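You operate a simulated robot arm through the tools that you are given. There is no shell and no other tool.

You run a simulated robot arm. Do the job below in one go: nothing can be reset, and whatever is moved stays where it is left.

JOB
The upper rod runs backwards: replug its two air couplers as the air card shows.
Fine: shut the red air valve first; park the blue air coupler in its holder meanwhile; open the valve again after, till the rod is home; leave the yellow and green ones in. Where these are worked on the way, their far stop is far enough and under half their travel is too little: red air valve.

The check looks at the end state, three seconds after you hand in, the way a careful person would. Anything else that was tipped, shoved, dropped, spilled or broken makes it a failure.

ROBOT AND FRAMES
A 6-joint arm with a two-finger gripper, fixed in place. Base frame: the origin is at the foot of the arm, x ahead of it, y to its left, z up; the work surface is at about z = 88.2. Readings come in cm, degrees, newtons and seconds.
Its first joint turns from -166.0 to 166.0 degrees. Payload 2.45 kg.
The TCP is the grasp point between the finger pads, 2 cm short of the fingertips. In the tool frame z runs along the fingers and y along their closing line. The gripper opens to 14 cm. The gripper's body begins 16.8 cm behind the TCP.
Orientation is that of the tool frame in the base frame, as a unit quaternion [x, y, z, w]. With the fingers straight down and closing along the base's y, the tool's x points along the base's -x, its y along +y and its z along -z.

CONTROLS
- The arm moves only by the tool apply_moves. Its arguments are lists of equal length, an entry for each row: "rotation": the turn, a rotation vector about the base's x, y, z in degrees, a list of three; "slide": the shift along the base's x, y, z in cm, a list of three; "gripper": the gripper command, from -1 (shut) to 1 (fully open), values between in proportion. In form: {"rotation": [[rx, ry, rz], ...], "slide": [[dx, dy, dz], ...], "gripper": [gripper, ...]}. A call has 1 to 20 rows; each row is the pose to reach, as a shift and turn from the pose commanded when the call began. Rows are played at 5 a second. More than 5 cm and 8.6 degrees between two rows, or a gripper value outside its range, and nothing of the call is played. Where a pose cannot be reached the arm comes as near as it can. A force on the tool above 40 N (or 10 N above the force at the start of the call, whichever is more), or a blocked arm, ends the call early, and 0.2 s more pass. Each finger travels about 4.5 cm/s and halts on what it meets, pressing with about 28 N; the grip force reading is that of the motor and also rises with nothing between the fingers. The clock runs only during rows and for 0.2 s after the last one: add rows that repeat a pose to give the fingers time. The reply holds the time, the measured pose of the TCP, the force on the tool along the base axes, the opening and the grip force, in the units named above and with some noise, with the torque about the TCP (base axes, N m) and any sound that the robot's microphone picked up.
- Cameras (640 x 400 px; columns grow to the right, rows downward): "scene" is fixed at [5.06, -50.01, 165.61]; the picture's right is [0.59, -0.81, 0.00], its down [-0.43, -0.31, -0.85] and it looks along [0.68, 0.50, -0.53] (base axes); focal length 334 px, centre (320, 200). "wrist" rides on the gripper at [7.8, 1.1, -20.9] in the tool frame; the picture's right is [-0.14, 0.99, 0.00], its down [-0.92, -0.13, -0.37] and it looks along [-0.37, -0.05, 0.93] (tool axes); focal length 280 px, centre (320, 200). There is no depth. A picture from a camera that has moved, and an enlarged one, comes with that camera's place and axes in the base frame and with its lens.
- capture(camera): a new picture of that camera. No time passes.
- close_up(camera, box): a new picture of the part [left, top, right, bottom] of that camera's present view, enlarged. No time passes.
- job_done(): hands the job in; it is judged then, once.

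Nothing tells you positions but the pictures and the camera data. Unless the task says otherwise, let go and move clear before handing in.

The tools are called after "Emit:" as a command line: name --argument value ..., lists and objects as JSON in quotes. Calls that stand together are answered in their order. apply_moves: Moves the arm, as the interface text tells. Its arguments: {"type":"object","properties":{"rotation":{"type":"array","items":{"type":"array","items":{"type":"number"}}},"slide":{"type":"array","items":{"type":"array","items":{"type":"number"}}},"gripper":{"type":"array","items":{"type":"number"}}},"required":["rotation","slide","gripper"]} The other tools are called the same way: capture (camera) takes a picture; close_up (camera, box) takes an enlarged picture of a part of a camera's view; job_done () hands the job in.

At the start:

```text
time: 0.0
tcp_pos: [63.52, -17.95, 140.06]
tcp_rot: [0.0, 1.0, -0.001, 0.0]
contact_force: [0.2, 0.5, 0.1]
moment: [0.03, 0.0, -0.01]
finger_gap: 13.99
grasp_force: 0.1
```

scene: 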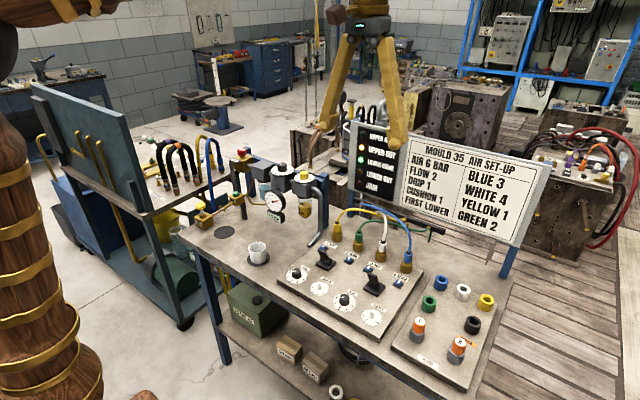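
wrist: 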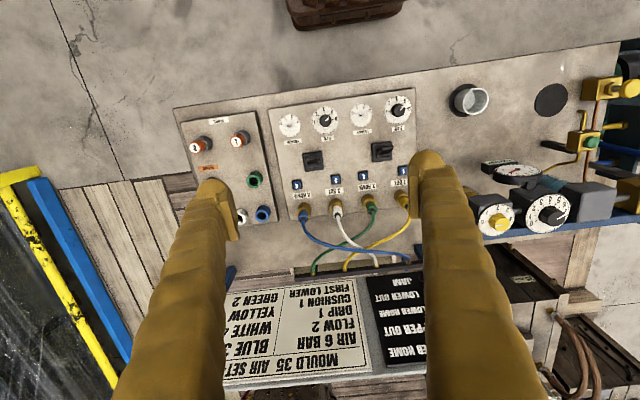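

I see a workbench with an air panel, with four couplers (yellow, green, white and blue), and the air card behind it. I'll zoom in for details first.

Emit:
close_up --camera "scene" --box '[260, 180, 440, 350]'

Emit:
close_up --camera "scene" --box '[380, 250, 520, 390]'

Emit:
close_up --camera "scene" --box '[340, 110, 560, 250]'

Emit:
close_up --camera "scene" --box '[170, 130, 340, 270]'

Emit:
close_up --camera "wrist" --box '[260, 90, 430, 220]'

Emit:
close_up --camera "wrist" --box '[170, 90, 290, 240]'

Emit:
close_up --camera "wrist" --box '[440, 60, 640, 250]'

```text
2.35 times, centred on (350, 265) of scene
camera zoom: at [5.06, -50.01, 165.61], right [0.59, -0.81, 0.0], down [-0.43, -0.31, -0.85], along [0.68, 0.5, -0.53], focal length 786 px, centre (249, 47)
```

zoom: 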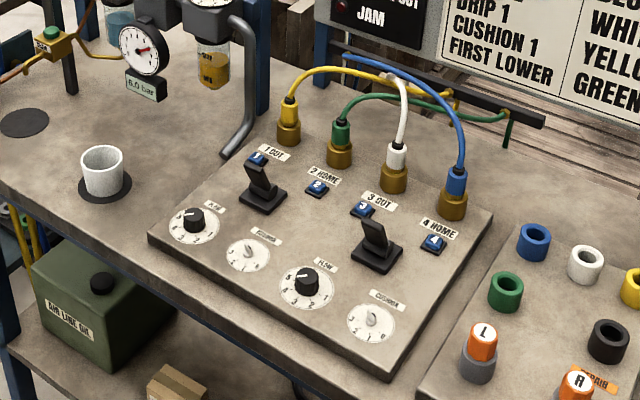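

```text
2.86 times, centred on (450, 320) of scene
camera zoom: at [5.06, -50.01, 165.61], right [0.59, -0.81, 0.0], down [-0.43, -0.31, -0.85], along [0.68, 0.5, -0.53], focal length 955 px, centre (-51, -143)
```

zoom: 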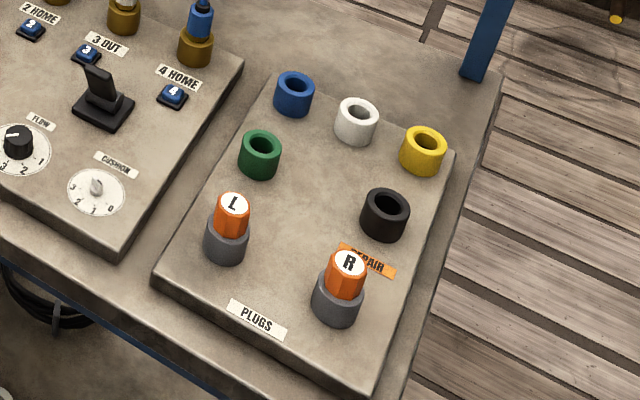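

```text
2.86 times, centred on (450, 180) of scene
camera zoom: at [5.06, -50.01, 165.61], right [0.59, -0.81, 0.0], down [-0.43, -0.31, -0.85], along [0.68, 0.5, -0.53], focal length 955 px, centre (-51, 257)
```

zoom: 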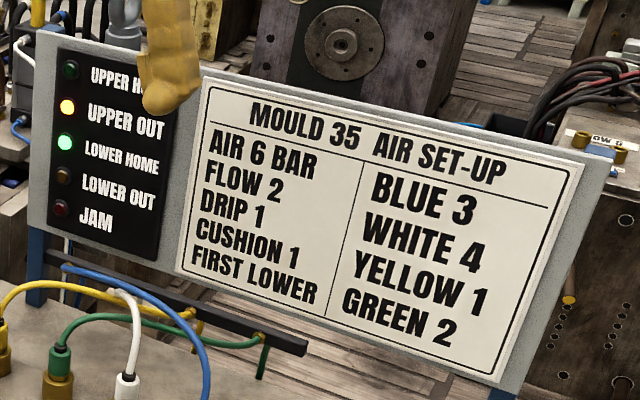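

```text
2.86 times, centred on (255, 200) of scene
camera zoom: at [5.06, -50.01, 165.61], right [0.59, -0.81, 0.0], down [-0.43, -0.31, -0.85], along [0.68, 0.5, -0.53], focal length 955 px, centre (506, 200)
```

zoom: 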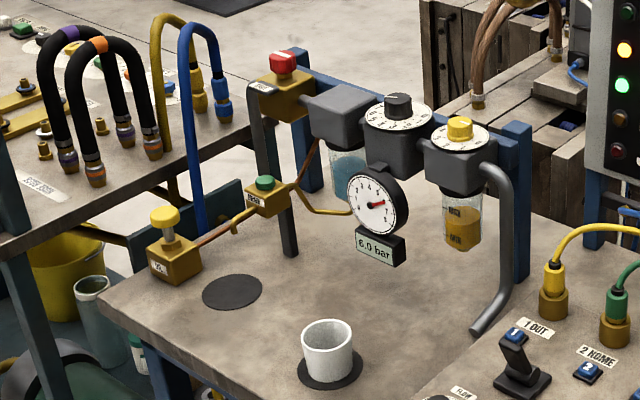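

```text
3.08 times, centred on (345, 155) of wrist
camera zoom: at [55.73, -16.79, 160.9], right [0.14, 0.99, 0.0], down [0.92, -0.13, 0.37], along [0.37, -0.05, -0.93], focal length 863 px, centre (243, 338)
```

zoom: 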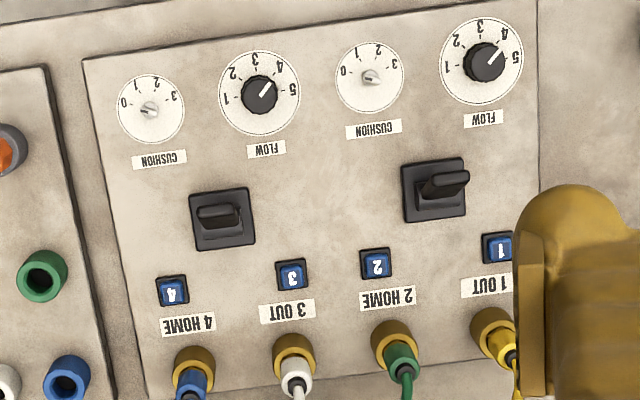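

```text
2.67 times, centred on (230, 165) of wrist
camera zoom: at [55.73, -16.79, 160.9], right [0.14, 0.99, 0.0], down [0.92, -0.13, 0.37], along [0.37, -0.05, -0.93], focal length 748 px, centre (560, 293)
```

zoom: 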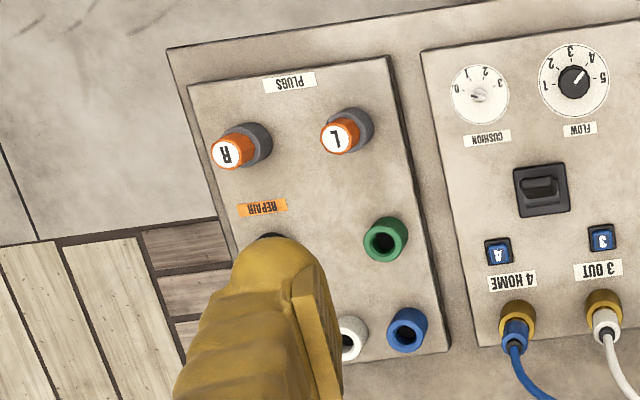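

```text
2.11 times, centred on (540, 155) of wrist
camera zoom: at [55.73, -16.79, 160.9], right [0.14, 0.99, 0.0], down [0.92, -0.13, 0.37], along [0.37, -0.05, -0.93], focal length 590 px, centre (-143, 295)
```

zoom: 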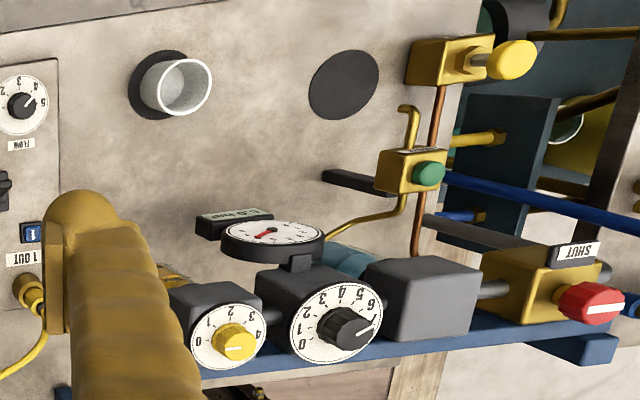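

The red valve is on the left of the air unit. I'll look closer at it and its label.

Emit:
close_up --camera "scene" --box '[220, 135, 290, 185]'

Emit:
close_up --camera "wrist" --box '[570, 120, 640, 180]'

Emit:
close_up --camera "scene" --box '[320, 200, 430, 280]'

Emit:
close_up --camera "wrist" --box '[290, 160, 420, 280]'

Emit:
close_up --camera "scene" --box '[190, 170, 260, 230]'

```text
8.00 times, centred on (255, 160) of scene
camera zoom: at [5.06, -50.01, 165.61], right [0.59, -0.81, 0.0], down [-0.43, -0.31, -0.85], along [0.68, 0.5, -0.53], focal length 2674 px, centre (840, 520)
```

zoom: 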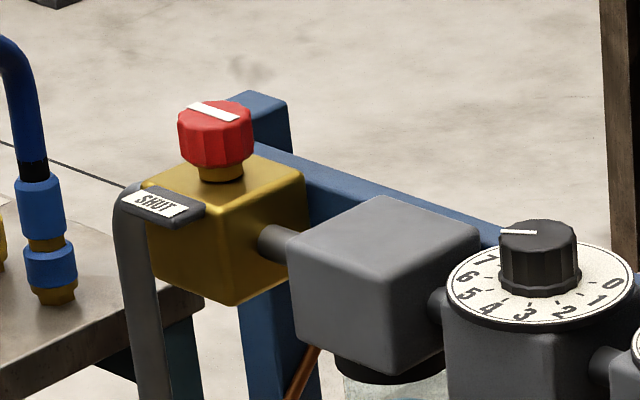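

```text
6.67 times, centred on (605, 150) of wrist
camera zoom: at [55.73, -16.79, 160.9], right [0.14, 0.99, 0.0], down [0.92, -0.13, 0.37], along [0.37, -0.05, -0.93], focal length 1869 px, centre (-1580, 533)
```

zoom: 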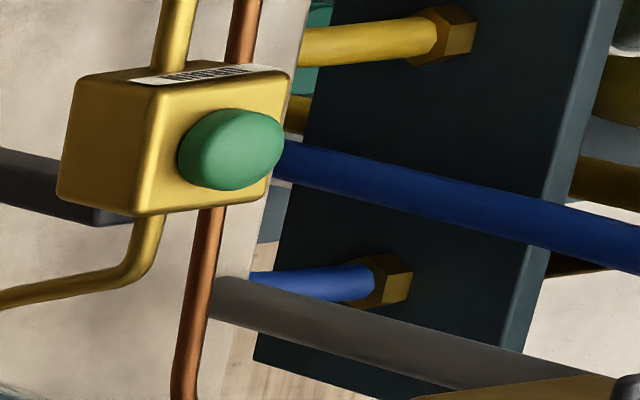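

```text
5.00 times, centred on (375, 240) of scene
camera zoom: at [5.06, -50.01, 165.61], right [0.59, -0.81, 0.0], down [-0.43, -0.31, -0.85], along [0.68, 0.5, -0.53], focal length 1671 px, centre (45, 0)
```

zoom: 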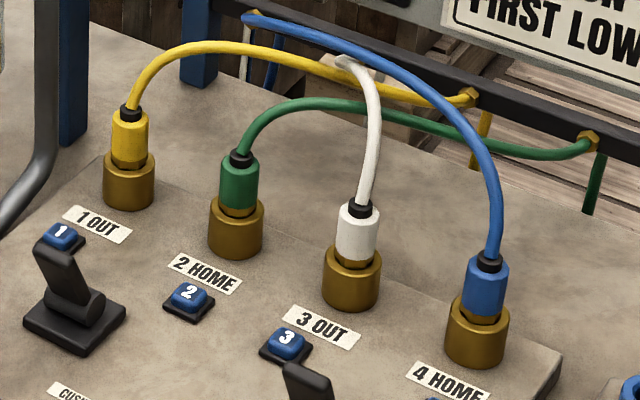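

```text
3.33 times, centred on (355, 220) of wrist
camera zoom: at [55.73, -16.79, 160.9], right [0.14, 0.99, 0.0], down [0.92, -0.13, 0.37], along [0.37, -0.05, -0.93], focal length 935 px, centre (203, 133)
```

zoom: 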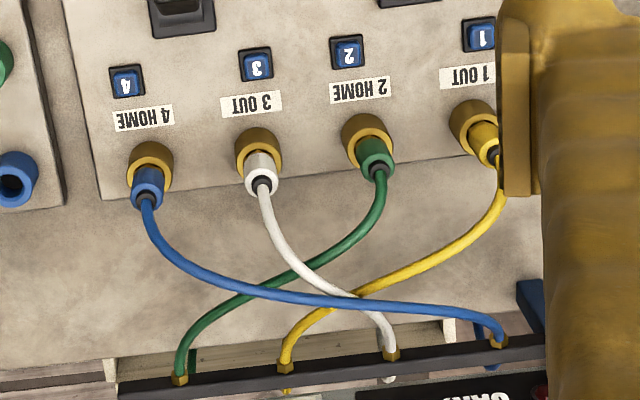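

```text
6.67 times, centred on (225, 200) of scene
camera zoom: at [5.06, -50.01, 165.61], right [0.59, -0.81, 0.0], down [-0.43, -0.31, -0.85], along [0.68, 0.5, -0.53], focal length 2228 px, centre (953, 200)
```

zoom: 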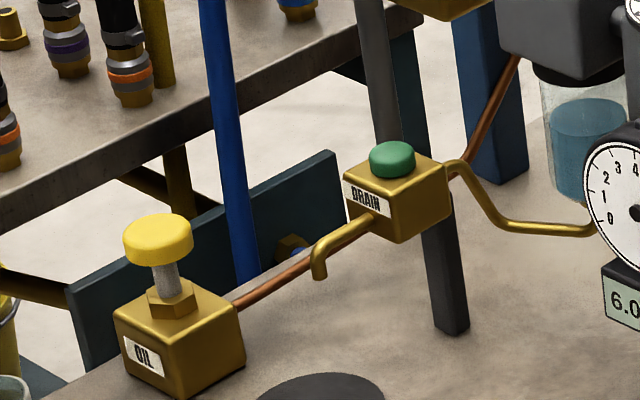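

The red rotary knob has its pointer along the pipe, so it is open. The SHUT mark is on the block's front side, and I put the knob at about (86, 48, 111). I'll move above it for a better look.

Emit:
apply_moves --rotation '[[0, 0, 0], [0, 0, 0], [0, 0, 0], [0, 0, 0], [0, 0, 0], [0, 0, 0], [0, 0, 0], [0, 0, 0], [0, 0, 0], [0, 0, 0], [0, 0, 0], [0, 0, 0], [0, 0, 0], [0, 0, 0]]' --slide '[[0.8, 4.5, 0], [1.6, 9, 0], [2.4, 13.5, 0], [3.2, 18, 0], [4, 22.5, 0], [4.8, 27, 0], [5.6, 31.5, 0], [6.4, 36, 0], [7.2, 40.5, 0], [8, 45, 0], [8.8, 49.5, 0], [9.6, 54, 0], [11, 57, 0], [11, 57, 0]]' --gripper '[1, 1, 1, 1, 1, 1, 1, 1, 1, 1, 1, 1, 1, 1]'

Emit:
capture --camera "wrist"

Emit:
capture --camera "scene"

```text
time: 3.0
tcp_pos: [74.49, 39.17, 140.03]
tcp_rot: [0.0, 1.0, 0.0, 0.0]
contact_force: [0.5, 1.2, 0.3]
moment: [0.02, 0.01, 0.01]
finger_gap: 14.01
grasp_force: 0.0
```

```text
taken
camera wrist: at [66.65, 40.25, 160.84], right [0.14, 0.99, 0.0], down [0.92, -0.13, 0.37], along [0.37, -0.05, -0.93], focal length 280 px, centre (320, 200)
```

wrist: 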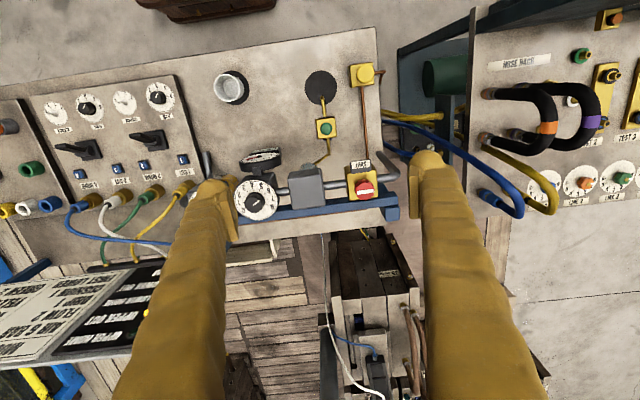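

```text
taken
```

scene: 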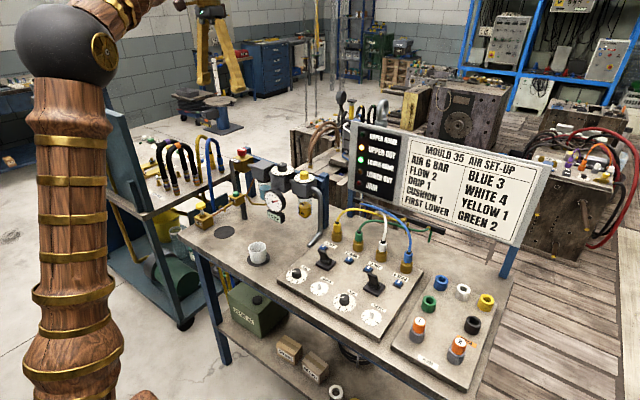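

Emit:
close_up --camera "wrist" --box '[280, 140, 430, 240]'

Emit:
close_up --camera "wrist" --box '[340, 165, 390, 205]'

Emit:
close_up --camera "scene" --box '[325, 150, 475, 280]'

```text
4.00 times, centred on (355, 190) of wrist
camera zoom: at [66.65, 40.25, 160.84], right [0.14, 0.99, 0.0], down [0.92, -0.13, 0.37], along [0.37, -0.05, -0.93], focal length 1122 px, centre (180, 240)
```

zoom: 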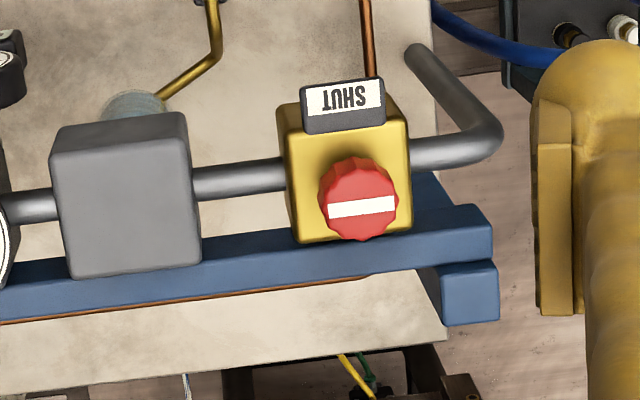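

```text
10.00 times, centred on (365, 185) of wrist
camera zoom: at [66.65, 40.25, 160.84], right [0.14, 0.99, 0.0], down [0.92, -0.13, 0.37], along [0.37, -0.05, -0.93], focal length 2804 px, centre (-130, 350)
```

zoom: 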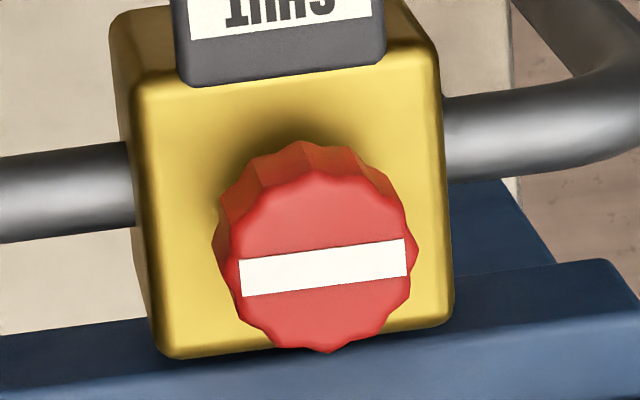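

```text
3.08 times, centred on (400, 215) of scene
camera zoom: at [5.06, -50.01, 165.61], right [0.59, -0.81, 0.0], down [-0.43, -0.31, -0.85], along [0.68, 0.5, -0.53], focal length 1028 px, centre (74, 154)
```

zoom: 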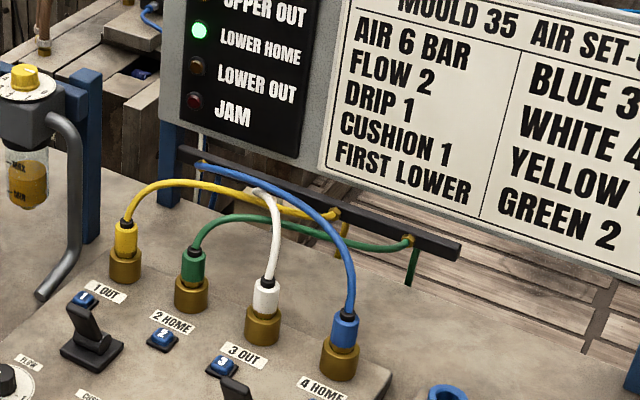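

The bar on the knob lies along the pipe, so the valve is open and should need a quarter turn to SHUT. I'm moving above the knob for a finer position fix.

Emit:
apply_moves --rotation '[[0, 0, 0], [0, 0, 0], [0, 0, 0], [0, 0, 0], [0, 0, 0]]' --slide '[[3, 2, -3], [6, 4, -6], [9, 6, -9], [10.9, 6.9, -13], [10.9, 6.9, -13]]' --gripper '[0.5, 0, -0.1, -0.1, -0.1]'

Emit:
capture --camera "wrist"

Emit:
capture --camera "scene"

```text
time: 4.2
tcp_pos: [85.45, 45.97, 127.09]
tcp_rot: [0.001, 1.0, -0.001, -0.001]
contact_force: [0.1, 0.4, -0.6]
moment: [0.01, -0.03, -0.02]
finger_gap: 6.28
grasp_force: 0.1
```

```text
taken
camera wrist: at [77.6, 47.12, 148.0], right [0.14, 0.99, 0.0], down [0.92, -0.13, 0.37], along [0.37, -0.05, -0.93], focal length 280 px, centre (320, 200)
```

wrist: 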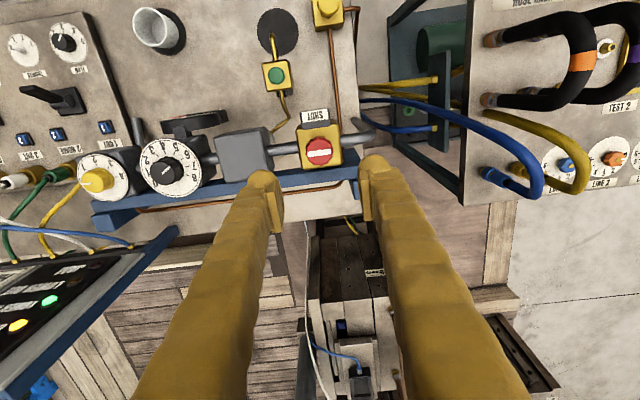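

```text
taken
```

scene: 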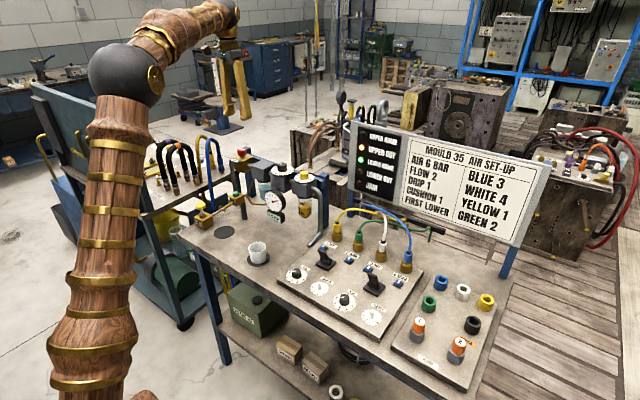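

Emit:
close_up --camera "wrist" --box '[280, 120, 360, 170]'

Emit:
close_up --camera "scene" --box '[200, 40, 300, 200]'

```text
8.00 times, centred on (320, 145) of wrist
camera zoom: at [77.6, 47.12, 148.0], right [0.14, 0.99, 0.0], down [0.92, -0.13, 0.37], along [0.37, -0.05, -0.93], focal length 2243 px, centre (320, 640)
```

zoom: 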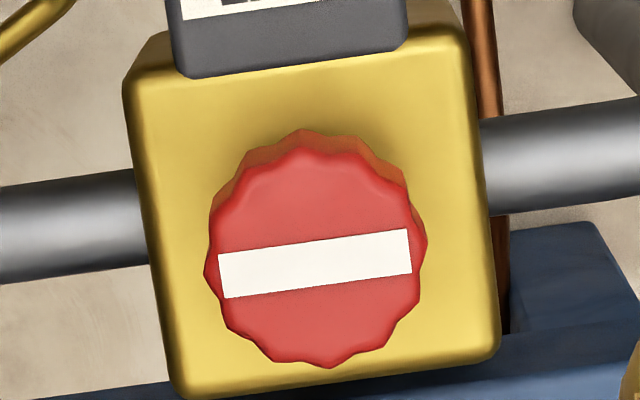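

```text
2.50 times, centred on (250, 120) of scene
camera zoom: at [5.06, -50.01, 165.61], right [0.59, -0.81, 0.0], down [-0.43, -0.31, -0.85], along [0.68, 0.5, -0.53], focal length 836 px, centre (495, 400)
```

zoom: 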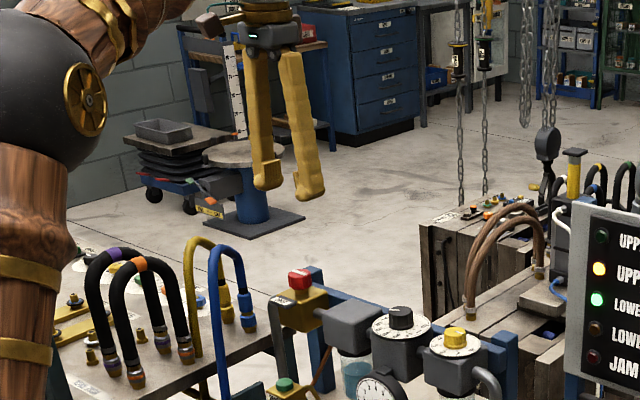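

Knob centre is about (85.1, 46.05), with its top near z = 113. I'm descending over it with the fingers open.

Emit:
apply_moves --rotation '[[0, 0, 0], [0, 0, 0], [0, 0, 0], [0, 0, 0], [0, 0, 0]]' --slide '[[-0.3, 0.1, -4], [-0.3, 0.1, -8], [-0.3, 0.1, -11], [-0.3, 0.1, -12.5], [-0.3, 0.1, -12.5]]' --gripper '[-0.1, -0.1, -0.1, -0.1, -0.1]'

Emit:
close_up --camera "wrist" --box '[240, 120, 400, 240]'

Emit:
close_up --camera "scene" --box '[210, 110, 290, 180]'

```text
time: 5.4
tcp_pos: [85.03, 46.08, 114.53]
tcp_rot: [0.001, 1.0, 0.001, 0.0]
contact_force: [-0.5, -1.0, 0.1]
moment: [0.01, 0.03, -0.02]
finger_gap: 6.31
grasp_force: 0.0
```

```text
3.33 times, centred on (320, 180) of wrist
camera zoom: at [77.33, 47.25, 135.41], right [0.14, 0.99, 0.0], down [0.92, -0.13, 0.37], along [0.37, -0.05, -0.93], focal length 935 px, centre (320, 267)
```

zoom: 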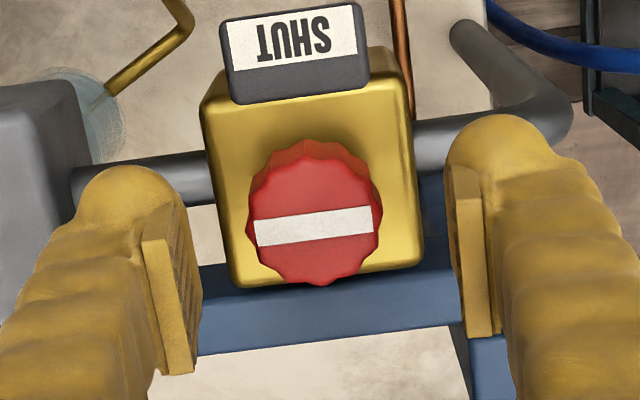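

```text
5.71 times, centred on (250, 145) of scene
camera zoom: at [5.06, -50.01, 165.61], right [0.59, -0.81, 0.0], down [-0.43, -0.31, -0.85], along [0.68, 0.5, -0.53], focal length 1910 px, centre (720, 514)
```

zoom: 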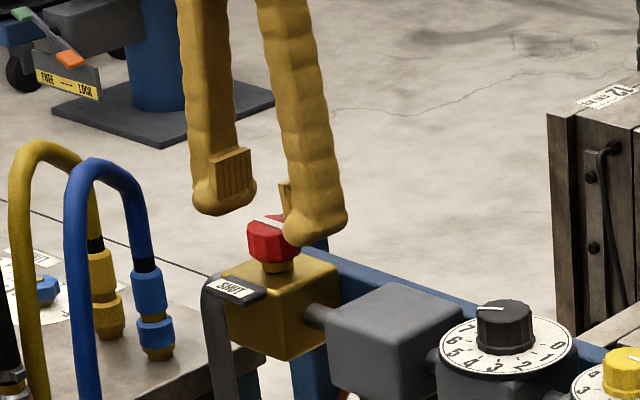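

The knob is centred between the fingers, with its top at about 113.1. I'll lower a bit more and grip it.

Emit:
apply_moves --rotation '[[0, 0, 0], [0, 0, 0], [0, 0, 0], [0, 0, 0], [0, 0, 0], [0, 0, 0]]' --slide '[[0.05, 0, -1], [0.05, 0, -1.8], [0.05, 0, -1.8], [0.05, 0, -1.8], [0.05, 0, -1.8], [0.05, 0, -1.8]]' --gripper '[-0.1, -0.1, -1, -1, -1, -1]'

Emit:
close_up --camera "wrist" --box '[240, 120, 400, 240]'

Emit:
close_up --camera "scene" --box '[210, 110, 290, 180]'

```text
time: 6.8
tcp_pos: [85.06, 45.96, 112.76]
tcp_rot: [0.001, 1.0, -0.001, 0.0]
contact_force: [-4.6, -26.5, -2.2]
moment: [-0.29, 0.03, -0.03]
finger_gap: 3.31
grasp_force: 45.1
```

```text
3.33 times, centred on (320, 180) of wrist
camera zoom: at [77.37, 47.14, 133.57], right [0.14, 0.99, 0.0], down [0.92, -0.13, 0.37], along [0.36, -0.05, -0.93], focal length 935 px, centre (320, 267)
```

zoom: 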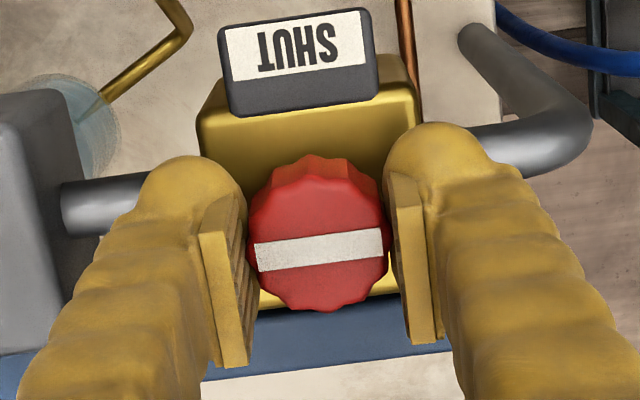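

```text
5.71 times, centred on (250, 145) of scene
camera zoom: at [5.06, -50.01, 165.61], right [0.59, -0.81, 0.0], down [-0.43, -0.31, -0.85], along [0.68, 0.5, -0.53], focal length 1910 px, centre (720, 514)
```

zoom: 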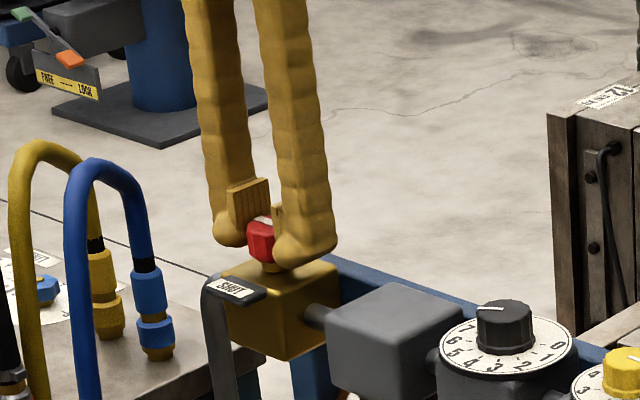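

The grip is slightly off-centre, so I'll shift -y a little and then test-turn clockwise, as seen from above.

Emit:
apply_moves --rotation '[[0, 0, 0], [0, 0, 0], [0, 0, -6], [0, 0, -12], [0, 0, -18], [0, 0, -24]]' --slide '[[0, -0.12, 0], [0, -0.12, 0], [0, -0.12, 0], [0, -0.12, 0], [0, -0.12, 0], [0, -0.12, 0]]' --gripper '[-1, -1, -1, -1, -1, -1]'

Emit:
close_up --camera "wrist" --box '[240, 120, 400, 240]'

Emit:
close_up --camera "scene" --box '[210, 110, 290, 180]'

```text
time: 8.2
tcp_pos: [85.13, 45.95, 112.69]
tcp_rot: [0.209, 0.978, 0.0, 0.0]
contact_force: [-20.3, -25.6, -9.4]
moment: [-0.13, 0.41, -0.01]
finger_gap: 3.31
grasp_force: 45.5
```

```text
3.33 times, centred on (320, 180) of wrist
camera zoom: at [78.51, 50.18, 133.58], right [0.53, 0.85, 0.0], down [0.79, -0.49, 0.37], along [0.31, -0.2, -0.93], focal length 935 px, centre (320, 267)
```

zoom: 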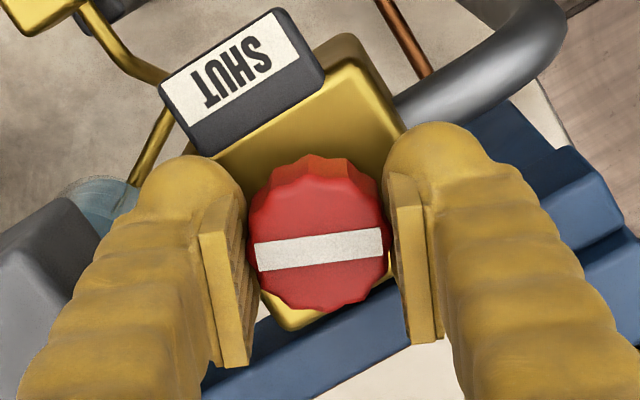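

```text
5.71 times, centred on (250, 145) of scene
camera zoom: at [5.06, -50.01, 165.61], right [0.59, -0.81, 0.0], down [-0.43, -0.31, -0.85], along [0.68, 0.5, -0.53], focal length 1910 px, centre (720, 514)
```

zoom: 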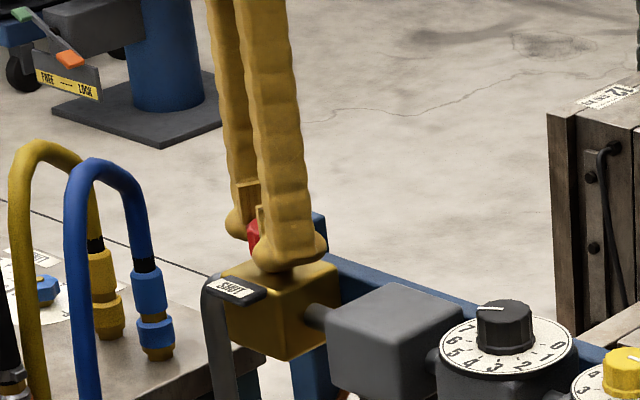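

The knob turns freely with the gripper. Continuing clockwise to a quarter turn, nudging the centre to relieve the side load.

Emit:
apply_moves --rotation '[[0, 0, 0], [0, 0, 0], [0, 0, -6], [0, 0, -12], [0, 0, -18], [0, 0, -24], [0, 0, -30], [0, 0, -30]]' --slide '[[-0.1, -0.1, 0], [-0.15, -0.15, 0], [-0.15, -0.15, 0], [-0.15, -0.15, 0], [-0.15, -0.15, 0], [-0.15, -0.15, 0], [-0.15, -0.15, 0], [-0.15, -0.15, 0]]' --gripper '[-1, -1, -1, -1, -1, -1, -1, -1]'

Emit:
close_up --camera "wrist" --box '[240, 120, 400, 240]'

```text
time: 10.0
tcp_pos: [85.18, 45.86, 112.69]
tcp_rot: [0.455, 0.891, 0.0, 0.0]
contact_force: [23.4, 17.8, -4.3]
moment: [0.26, -0.19, -0.03]
finger_gap: 3.31
grasp_force: 44.4
```

```text
3.33 times, centred on (320, 180) of wrist
camera zoom: at [81.42, 52.89, 133.59], right [0.88, 0.47, 0.0], down [0.44, -0.82, 0.37], along [0.17, -0.33, -0.93], focal length 935 px, centre (320, 267)
```

zoom: 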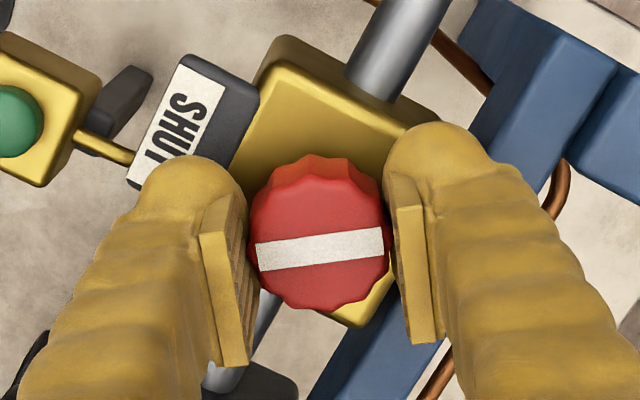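

Emit:
apply_moves --rotation '[[0, 0, 0], [0, 0, -6], [0, 0, -12], [0, 0, -18], [0, 0, -18]]' --slide '[[0.08, 0.08, 0], [0.08, 0.08, 0], [0.08, 0.08, 0], [0.08, 0.08, 0], [0.08, 0.08, 0]]' --gripper '[-1, -1, -1, -1, -1]'

Emit:
close_up --camera "wrist" --box '[240, 120, 400, 240]'

Emit:
close_up --camera "scene" --box '[210, 110, 290, 180]'

```text
time: 11.2
tcp_pos: [85.01, 45.85, 112.73]
tcp_rot: [0.589, 0.808, -0.001, 0.001]
contact_force: [0.3, -0.6, 2.4]
moment: [-0.08, -0.04, -0.03]
finger_gap: 3.32
grasp_force: 45.2
```

```text
3.33 times, centred on (320, 180) of wrist
camera zoom: at [83.76, 53.7, 133.59], right [0.98, 0.17, 0.0], down [0.16, -0.92, 0.37], along [0.06, -0.36, -0.93], focal length 935 px, centre (320, 267)
```

zoom: 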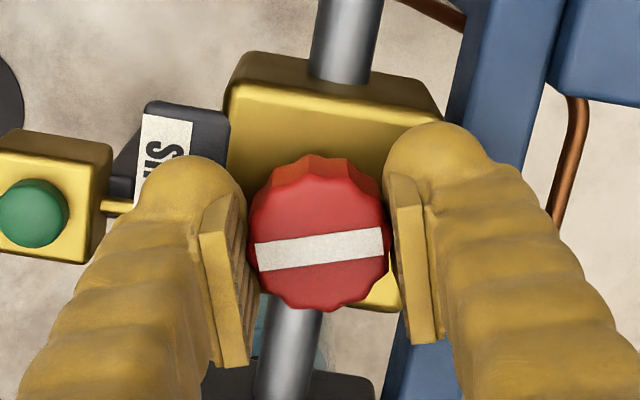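

```text
5.71 times, centred on (250, 145) of scene
camera zoom: at [5.06, -50.01, 165.61], right [0.59, -0.81, 0.0], down [-0.43, -0.31, -0.85], along [0.68, 0.5, -0.53], focal length 1910 px, centre (720, 514)
```

zoom: 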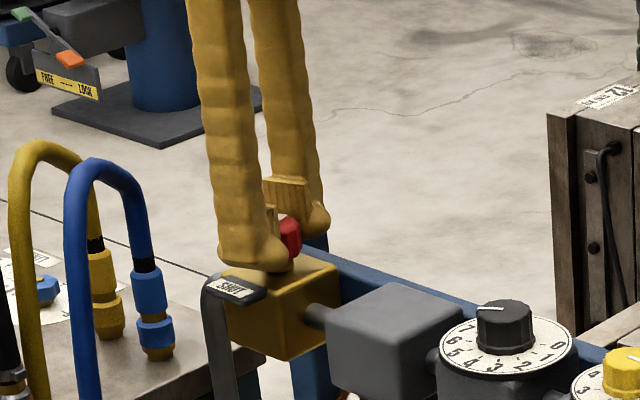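

Emit:
apply_moves --rotation '[[0, 0, -6], [0, 0, -12], [0, 0, -18], [0, 0, -18]]' --slide '[[0, 0, 0], [0, 0, 0], [0, 0, 0], [0, 0, 0]]' --gripper '[-1, -1, -1, -1]'

Emit:
close_up --camera "wrist" --box '[240, 120, 400, 240]'

Emit:
close_up --camera "scene" --box '[170, 110, 400, 240]'

```text
time: 12.2
tcp_pos: [85.07, 45.88, 112.75]
tcp_rot: [0.708, 0.706, -0.001, 0.0]
contact_force: [-19.5, -3.5, 2.9]
moment: [-0.03, 0.19, 0.04]
finger_gap: 3.33
grasp_force: 45.0
```

```text
3.33 times, centred on (320, 180) of wrist
camera zoom: at [86.22, 53.74, 133.59], right [0.99, -0.14, 0.0], down [-0.13, -0.92, 0.37], along [-0.05, -0.37, -0.93], focal length 935 px, centre (320, 267)
```

zoom: 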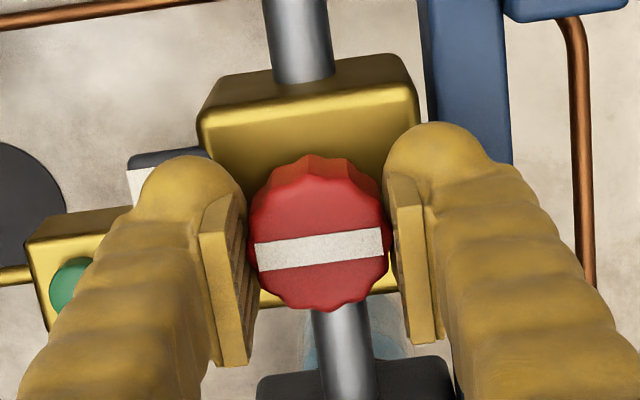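

```text
2.78 times, centred on (285, 175) of scene
camera zoom: at [5.06, -50.01, 165.61], right [0.59, -0.81, 0.0], down [-0.43, -0.31, -0.85], along [0.68, 0.5, -0.53], focal length 930 px, centre (417, 270)
```

zoom: 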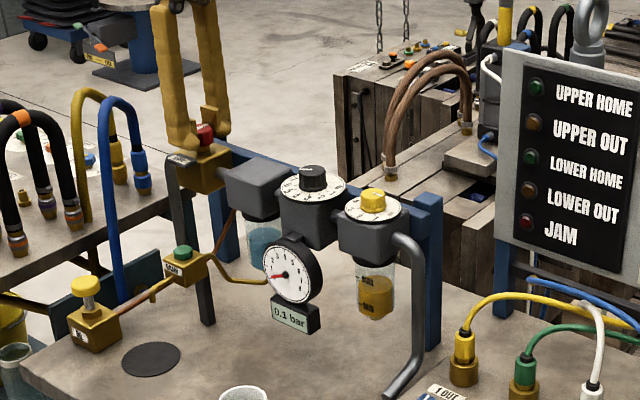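

The gauge reads 0.1 bar and the lights are out. I'll press a few degrees more to confirm the stop, then release.

Emit:
apply_moves --rotation '[[0, 0, -2], [0, 0, -4], [0, 0, -4]]' --slide '[[-0.07, 0, 0], [-0.07, 0, 0], [-0.07, 0, 0]]' --gripper '[-1, -1, -1]'

Emit:
close_up --camera "wrist" --box '[240, 120, 400, 240]'

Emit:
close_up --camera "scene" --box '[230, 170, 330, 240]'

```text
time: 13.0
tcp_pos: [85.08, 45.88, 112.72]
tcp_rot: [0.732, 0.682, 0.0, 0.0]
contact_force: [-6.8, -2.6, 0.8]
moment: [-0.01, 0.01, 0.29]
finger_gap: 3.28
grasp_force: 44.9
```

```text
3.33 times, centred on (320, 180) of wrist
camera zoom: at [86.72, 53.65, 133.59], right [0.98, -0.21, 0.0], down [-0.19, -0.91, 0.37], along [-0.08, -0.36, -0.93], focal length 935 px, centre (320, 267)
```

zoom: 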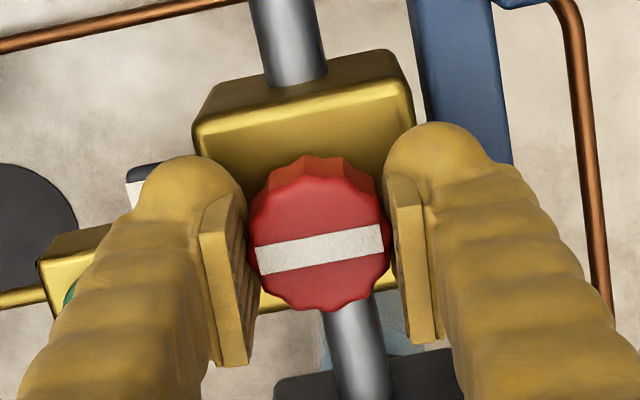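

```text
5.71 times, centred on (280, 205) of scene
camera zoom: at [5.06, -50.01, 165.61], right [0.59, -0.81, 0.0], down [-0.43, -0.31, -0.85], along [0.68, 0.5, -0.53], focal length 1910 px, centre (549, 171)
```

zoom: 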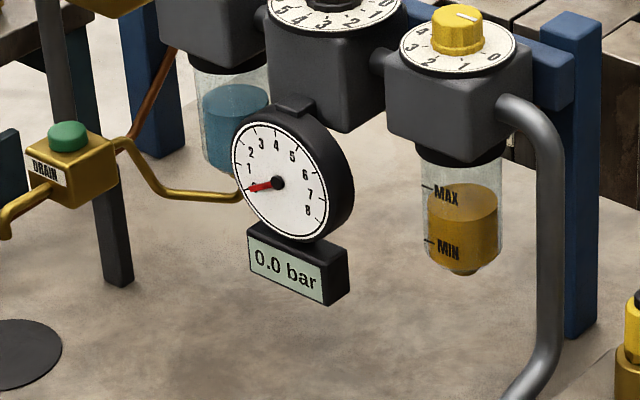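

The valve is at its stop and the gauge reads 0.0 bar. Releasing, lifting, and rotating back.

Emit:
apply_moves --rotation '[[0, 0, 0], [0, 0, 0], [0, 0, 0], [0, 0, 0], [0, 0, 0], [0, 0, 0], [0, 0, 0], [0, 0, 8], [0, 0, 16], [0, 0, 24], [0, 0, 32], [0, 0, 40], [0, 0, 48], [0, 0, 56], [0, 0, 64], [0, 0, 72], [0, 0, 80], [0, 0, 88], [0, 0, 94]]' --slide '[[0, 0, 0], [0, 0, 0], [0, 0, 0], [0, 0, 1], [0, 0, 4], [0, 0, 8], [-1, 0, 12], [-2, 0, 16], [-3, -4, 18], [-4, -8, 18], [-5, -12, 18], [-5, -16, 18], [-5, -20, 18], [-5, -24, 18], [-5, -28, 18], [-5, -32, 18], [-5, -36, 18], [-5, -40, 18], [-5, -42, 18]]' --gripper '[-0.29, -0.29, -0.29, -0.29, -0.29, -0.29, -0.29, -0.29, -0.29, -0.29, -0.29, -0.29, -0.29, -0.29, -0.29, -0.29, -0.29, -0.29, -0.29]'

Emit:
capture --camera "wrist"

Emit:
capture --camera "scene"

```text
time: 17.0
tcp_pos: [79.89, 3.92, 130.83]
tcp_rot: [0.0, 1.0, 0.0, 0.0]
contact_force: [0.3, 0.3, 0.8]
moment: [0.02, 0.0, -0.03]
finger_gap: 4.96
grasp_force: 0.0
```

```text
taken
camera wrist: at [72.19, 4.97, 151.56], right [0.14, 0.99, 0.0], down [0.92, -0.13, 0.37], along [0.37, -0.05, -0.93], focal length 280 px, centre (320, 200)
```

wrist: 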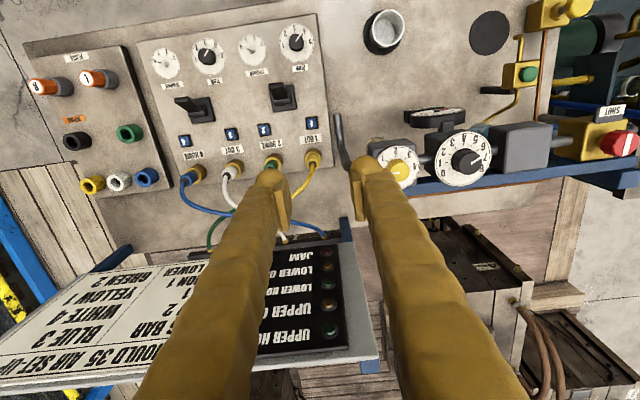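

```text
taken
```

scene: 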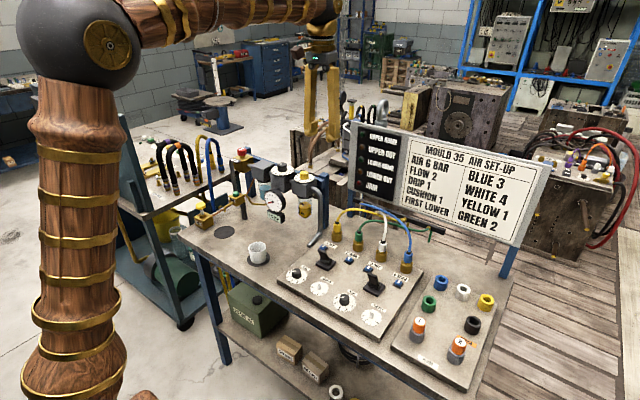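

Valve is shut. Moving above the blue coupler for a close look at the couplers and hoses.

Emit:
apply_moves --rotation '[[0, 0, 0], [0, 0, 0], [0, 0, 0], [0, 0, 0], [0, 0, 0], [0, 0, 0], [0, 0, 0], [0, 0, 0]]' --slide '[[0, -4.5, 0], [0, -9, 0], [0, -13.5, 0], [0, -18, 0], [0, -22.5, 0], [0.5, -27, -1], [1, -29, -5], [1, -29, -5]]' --gripper '[-0.29, -0.29, -0.29, -0.29, -0.29, -0.29, -0.29, -0.29]'

Emit:
capture --camera "wrist"

Emit:
close_up --camera "wrist" --box '[210, 100, 430, 230]'

Emit:
close_up --camera "scene" --box '[310, 90, 470, 290]'

```text
time: 18.8
tcp_pos: [80.99, -25.18, 125.71]
tcp_rot: [0.001, 1.0, 0.0, 0.0]
contact_force: [0.5, -0.5, -0.7]
moment: [0.04, -0.02, -0.04]
finger_gap: 4.98
grasp_force: 0.1
```

```text
taken
camera wrist: at [73.23, -24.02, 146.56], right [0.14, 0.99, 0.0], down [0.92, -0.13, 0.37], along [0.37, -0.05, -0.93], focal length 280 px, centre (320, 200)
```

wrist: 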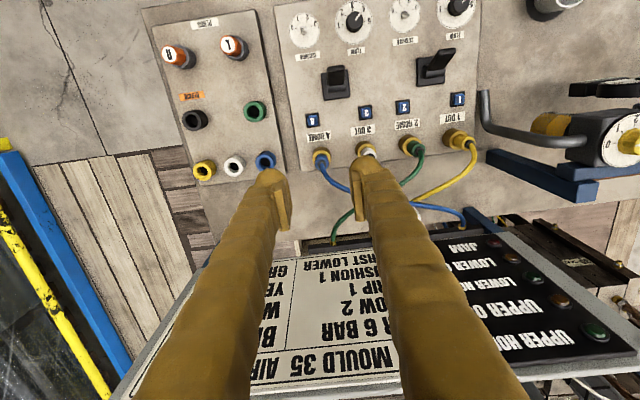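

```text
2.91 times, centred on (320, 165) of wrist
camera zoom: at [73.23, -24.02, 146.56], right [0.14, 0.99, 0.0], down [0.92, -0.13, 0.37], along [0.37, -0.05, -0.93], focal length 816 px, centre (320, 302)
```

zoom: 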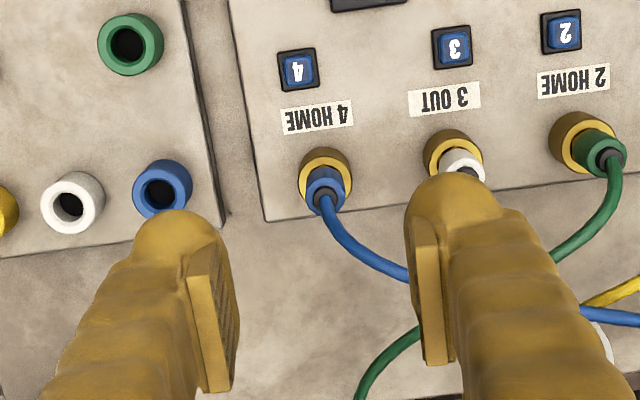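

```text
2.00 times, centred on (390, 190) of scene
camera zoom: at [5.06, -50.01, 165.61], right [0.59, -0.81, 0.0], down [-0.43, -0.31, -0.85], along [0.68, 0.5, -0.53], focal length 668 px, centre (180, 220)
```

zoom: 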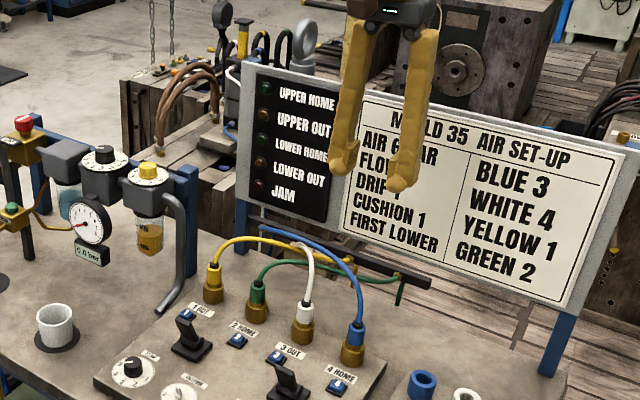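

Blue coupler top is at about (86.3, -25.4, 96), with its hose leaving toward +x+y. I'll yaw the gripper +40° so the hose passes between the fingers, then go lower.

Emit:
apply_moves --rotation '[[0, 0, 8], [0, 0, 16], [0, 0, 24], [0, 0, 32], [0, 0, 40], [0, 0, 40], [0, 0, 40]]' --slide '[[1, 0, -3], [2, 0, -6], [3, 0, -9], [4, -0.2, -12], [5.2, -0.3, -15], [5.2, -0.3, -18], [5.2, -0.3, -18]]' --gripper '[-0.29, -0.29, -0.29, -0.29, -0.29, -0.29, -0.29]'

Emit:
capture --camera "wrist"

Emit:
close_up --camera "wrist" --box '[240, 110, 400, 230]'

Emit:
close_up --camera "scene" --box '[340, 190, 450, 290]'

```text
time: 20.4
tcp_pos: [86.24, -25.44, 107.71]
tcp_rot: [-0.341, 0.94, 0.0, 0.0]
contact_force: [0.4, 0.5, 0.4]
moment: [-0.05, 0.03, 0.02]
finger_gap: 4.99
grasp_force: 0.1
```

```text
taken
camera wrist: at [79.58, -29.6, 128.61], right [-0.53, 0.85, 0.0], down [0.79, 0.49, 0.37], along [0.31, 0.2, -0.93], focal length 280 px, centre (320, 200)
```

wrist: 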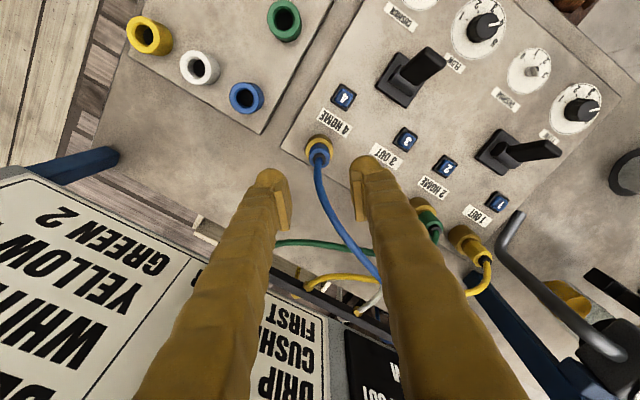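

```text
3.33 times, centred on (320, 170) of wrist
camera zoom: at [79.58, -29.6, 128.61], right [-0.53, 0.85, 0.0], down [0.79, 0.49, 0.37], along [0.31, 0.2, -0.93], focal length 935 px, centre (320, 300)
```

zoom: 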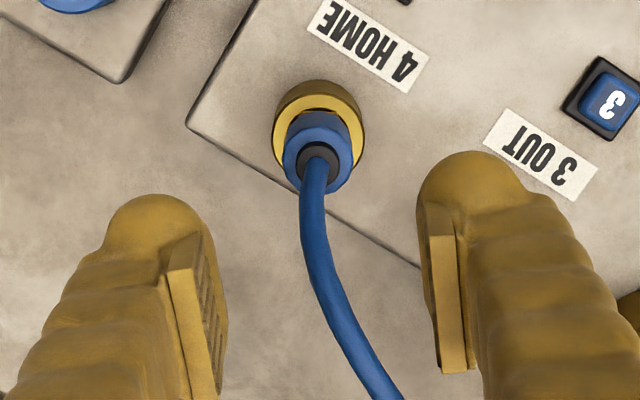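

```text
4.00 times, centred on (395, 240) of scene
camera zoom: at [5.06, -50.01, 165.61], right [0.59, -0.81, 0.0], down [-0.43, -0.31, -0.85], along [0.68, 0.5, -0.53], focal length 1337 px, centre (20, 40)
```

zoom: 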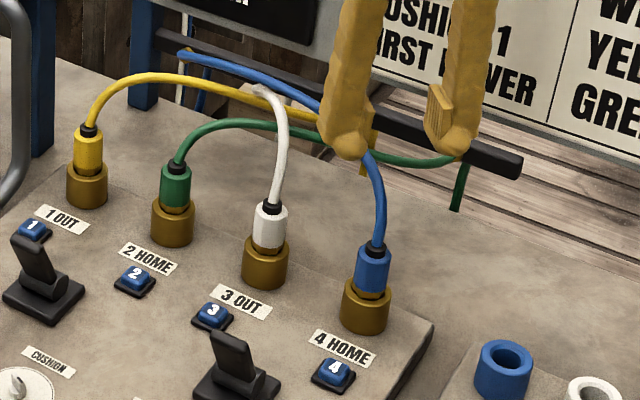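

Emit:
apply_moves --rotation '[[0, 0, 0], [0, 0, 0], [0, 0, 0], [0, 0, 0]]' --slide '[[-0.1, 0, -4], [-0.1, 0, -8], [-0.1, 0, -10], [-0.1, 0, -10]]' --gripper '[-0.29, -0.29, -0.29, -0.29]'

Emit:
close_up --camera "wrist" --box '[240, 110, 400, 230]'

Emit:
close_up --camera "scene" --box '[370, 210, 450, 280]'

```text
time: 21.4
tcp_pos: [85.88, -25.38, 97.72]
tcp_rot: [-0.341, 0.94, 0.001, -0.001]
contact_force: [-0.7, -0.2, 0.2]
moment: [0.02, 0.0, -0.01]
finger_gap: 4.95
grasp_force: 0.1
```

```text
3.33 times, centred on (320, 170) of wrist
camera zoom: at [79.37, -29.58, 118.61], right [-0.53, 0.85, 0.0], down [0.79, 0.49, 0.37], along [0.31, 0.2, -0.93], focal length 935 px, centre (320, 300)
```

zoom: 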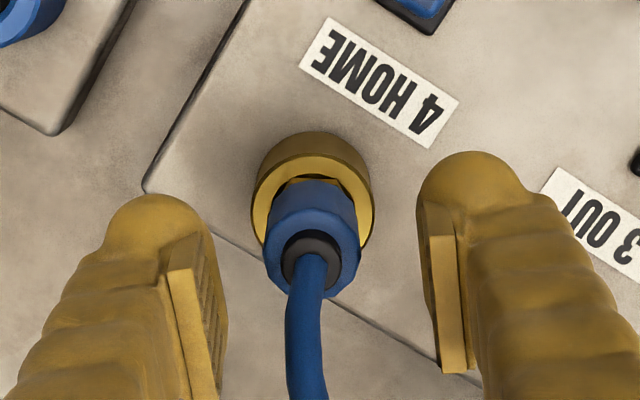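

```text
5.71 times, centred on (410, 245) of scene
camera zoom: at [5.06, -50.01, 165.61], right [0.59, -0.81, 0.0], down [-0.43, -0.31, -0.85], along [0.68, 0.5, -0.53], focal length 1910 px, centre (-194, -57)
```

zoom: 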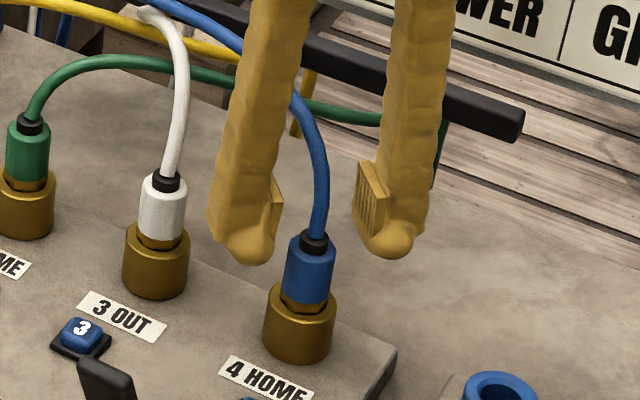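

Ring top is at about z = 95.2 and the brass collar top at about z = 92. Lowering to TCP z = 94.5 and closing on the blue body.

Emit:
apply_moves --rotation '[[0, 0, 0], [0, 0, 0], [0, 0, 0], [0, 0, 0], [0, 0, 0], [0, 0, 0], [0, 0, 0]]' --slide '[[0.2, -0.05, -1.5], [0.2, -0.05, -2.7], [0.2, -0.05, -3.2], [0.2, -0.05, -3.2], [0.2, -0.05, -3.2], [0.2, -0.05, -3.2], [0.2, -0.05, -3.2]]' --gripper '[-0.29, -0.29, -0.29, -1, -1, -1, -1]'

Emit:
close_up --camera "wrist" --box '[240, 110, 400, 230]'

Emit:
close_up --camera "scene" --box '[370, 210, 450, 280]'

```text
time: 23.0
tcp_pos: [86.36, -25.46, 94.47]
tcp_rot: [-0.341, 0.94, 0.0, 0.0]
contact_force: [0.2, -0.1, -0.9]
moment: [-0.04, -0.03, -0.04]
finger_gap: 2.39
grasp_force: 28.3
```

```text
3.33 times, centred on (320, 170) of wrist
camera zoom: at [79.63, -29.64, 115.36], right [-0.53, 0.85, 0.0], down [0.79, 0.49, 0.37], along [0.31, 0.2, -0.93], focal length 935 px, centre (320, 300)
```

zoom: 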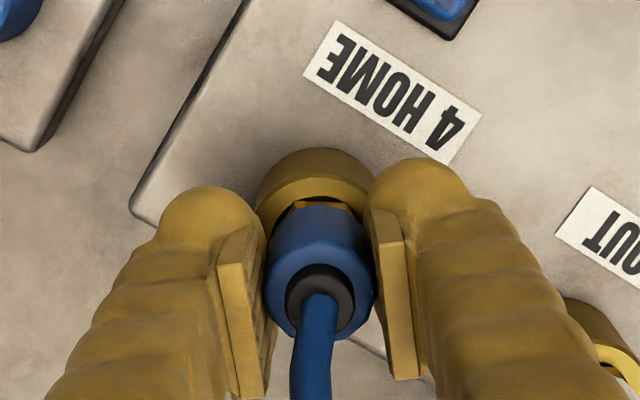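

```text
5.71 times, centred on (410, 245) of scene
camera zoom: at [5.06, -50.01, 165.61], right [0.59, -0.81, 0.0], down [-0.43, -0.31, -0.85], along [0.68, 0.5, -0.53], focal length 1910 px, centre (-194, -57)
```

zoom: 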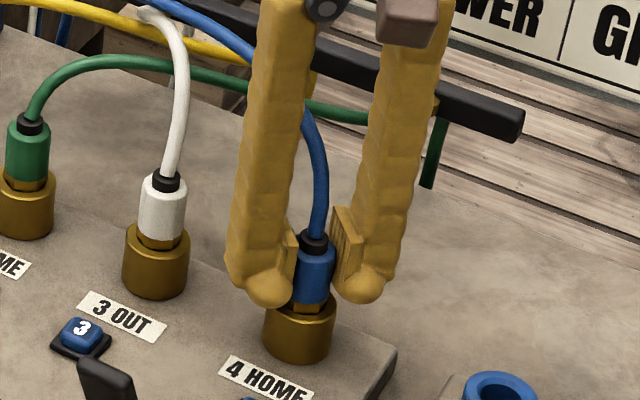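

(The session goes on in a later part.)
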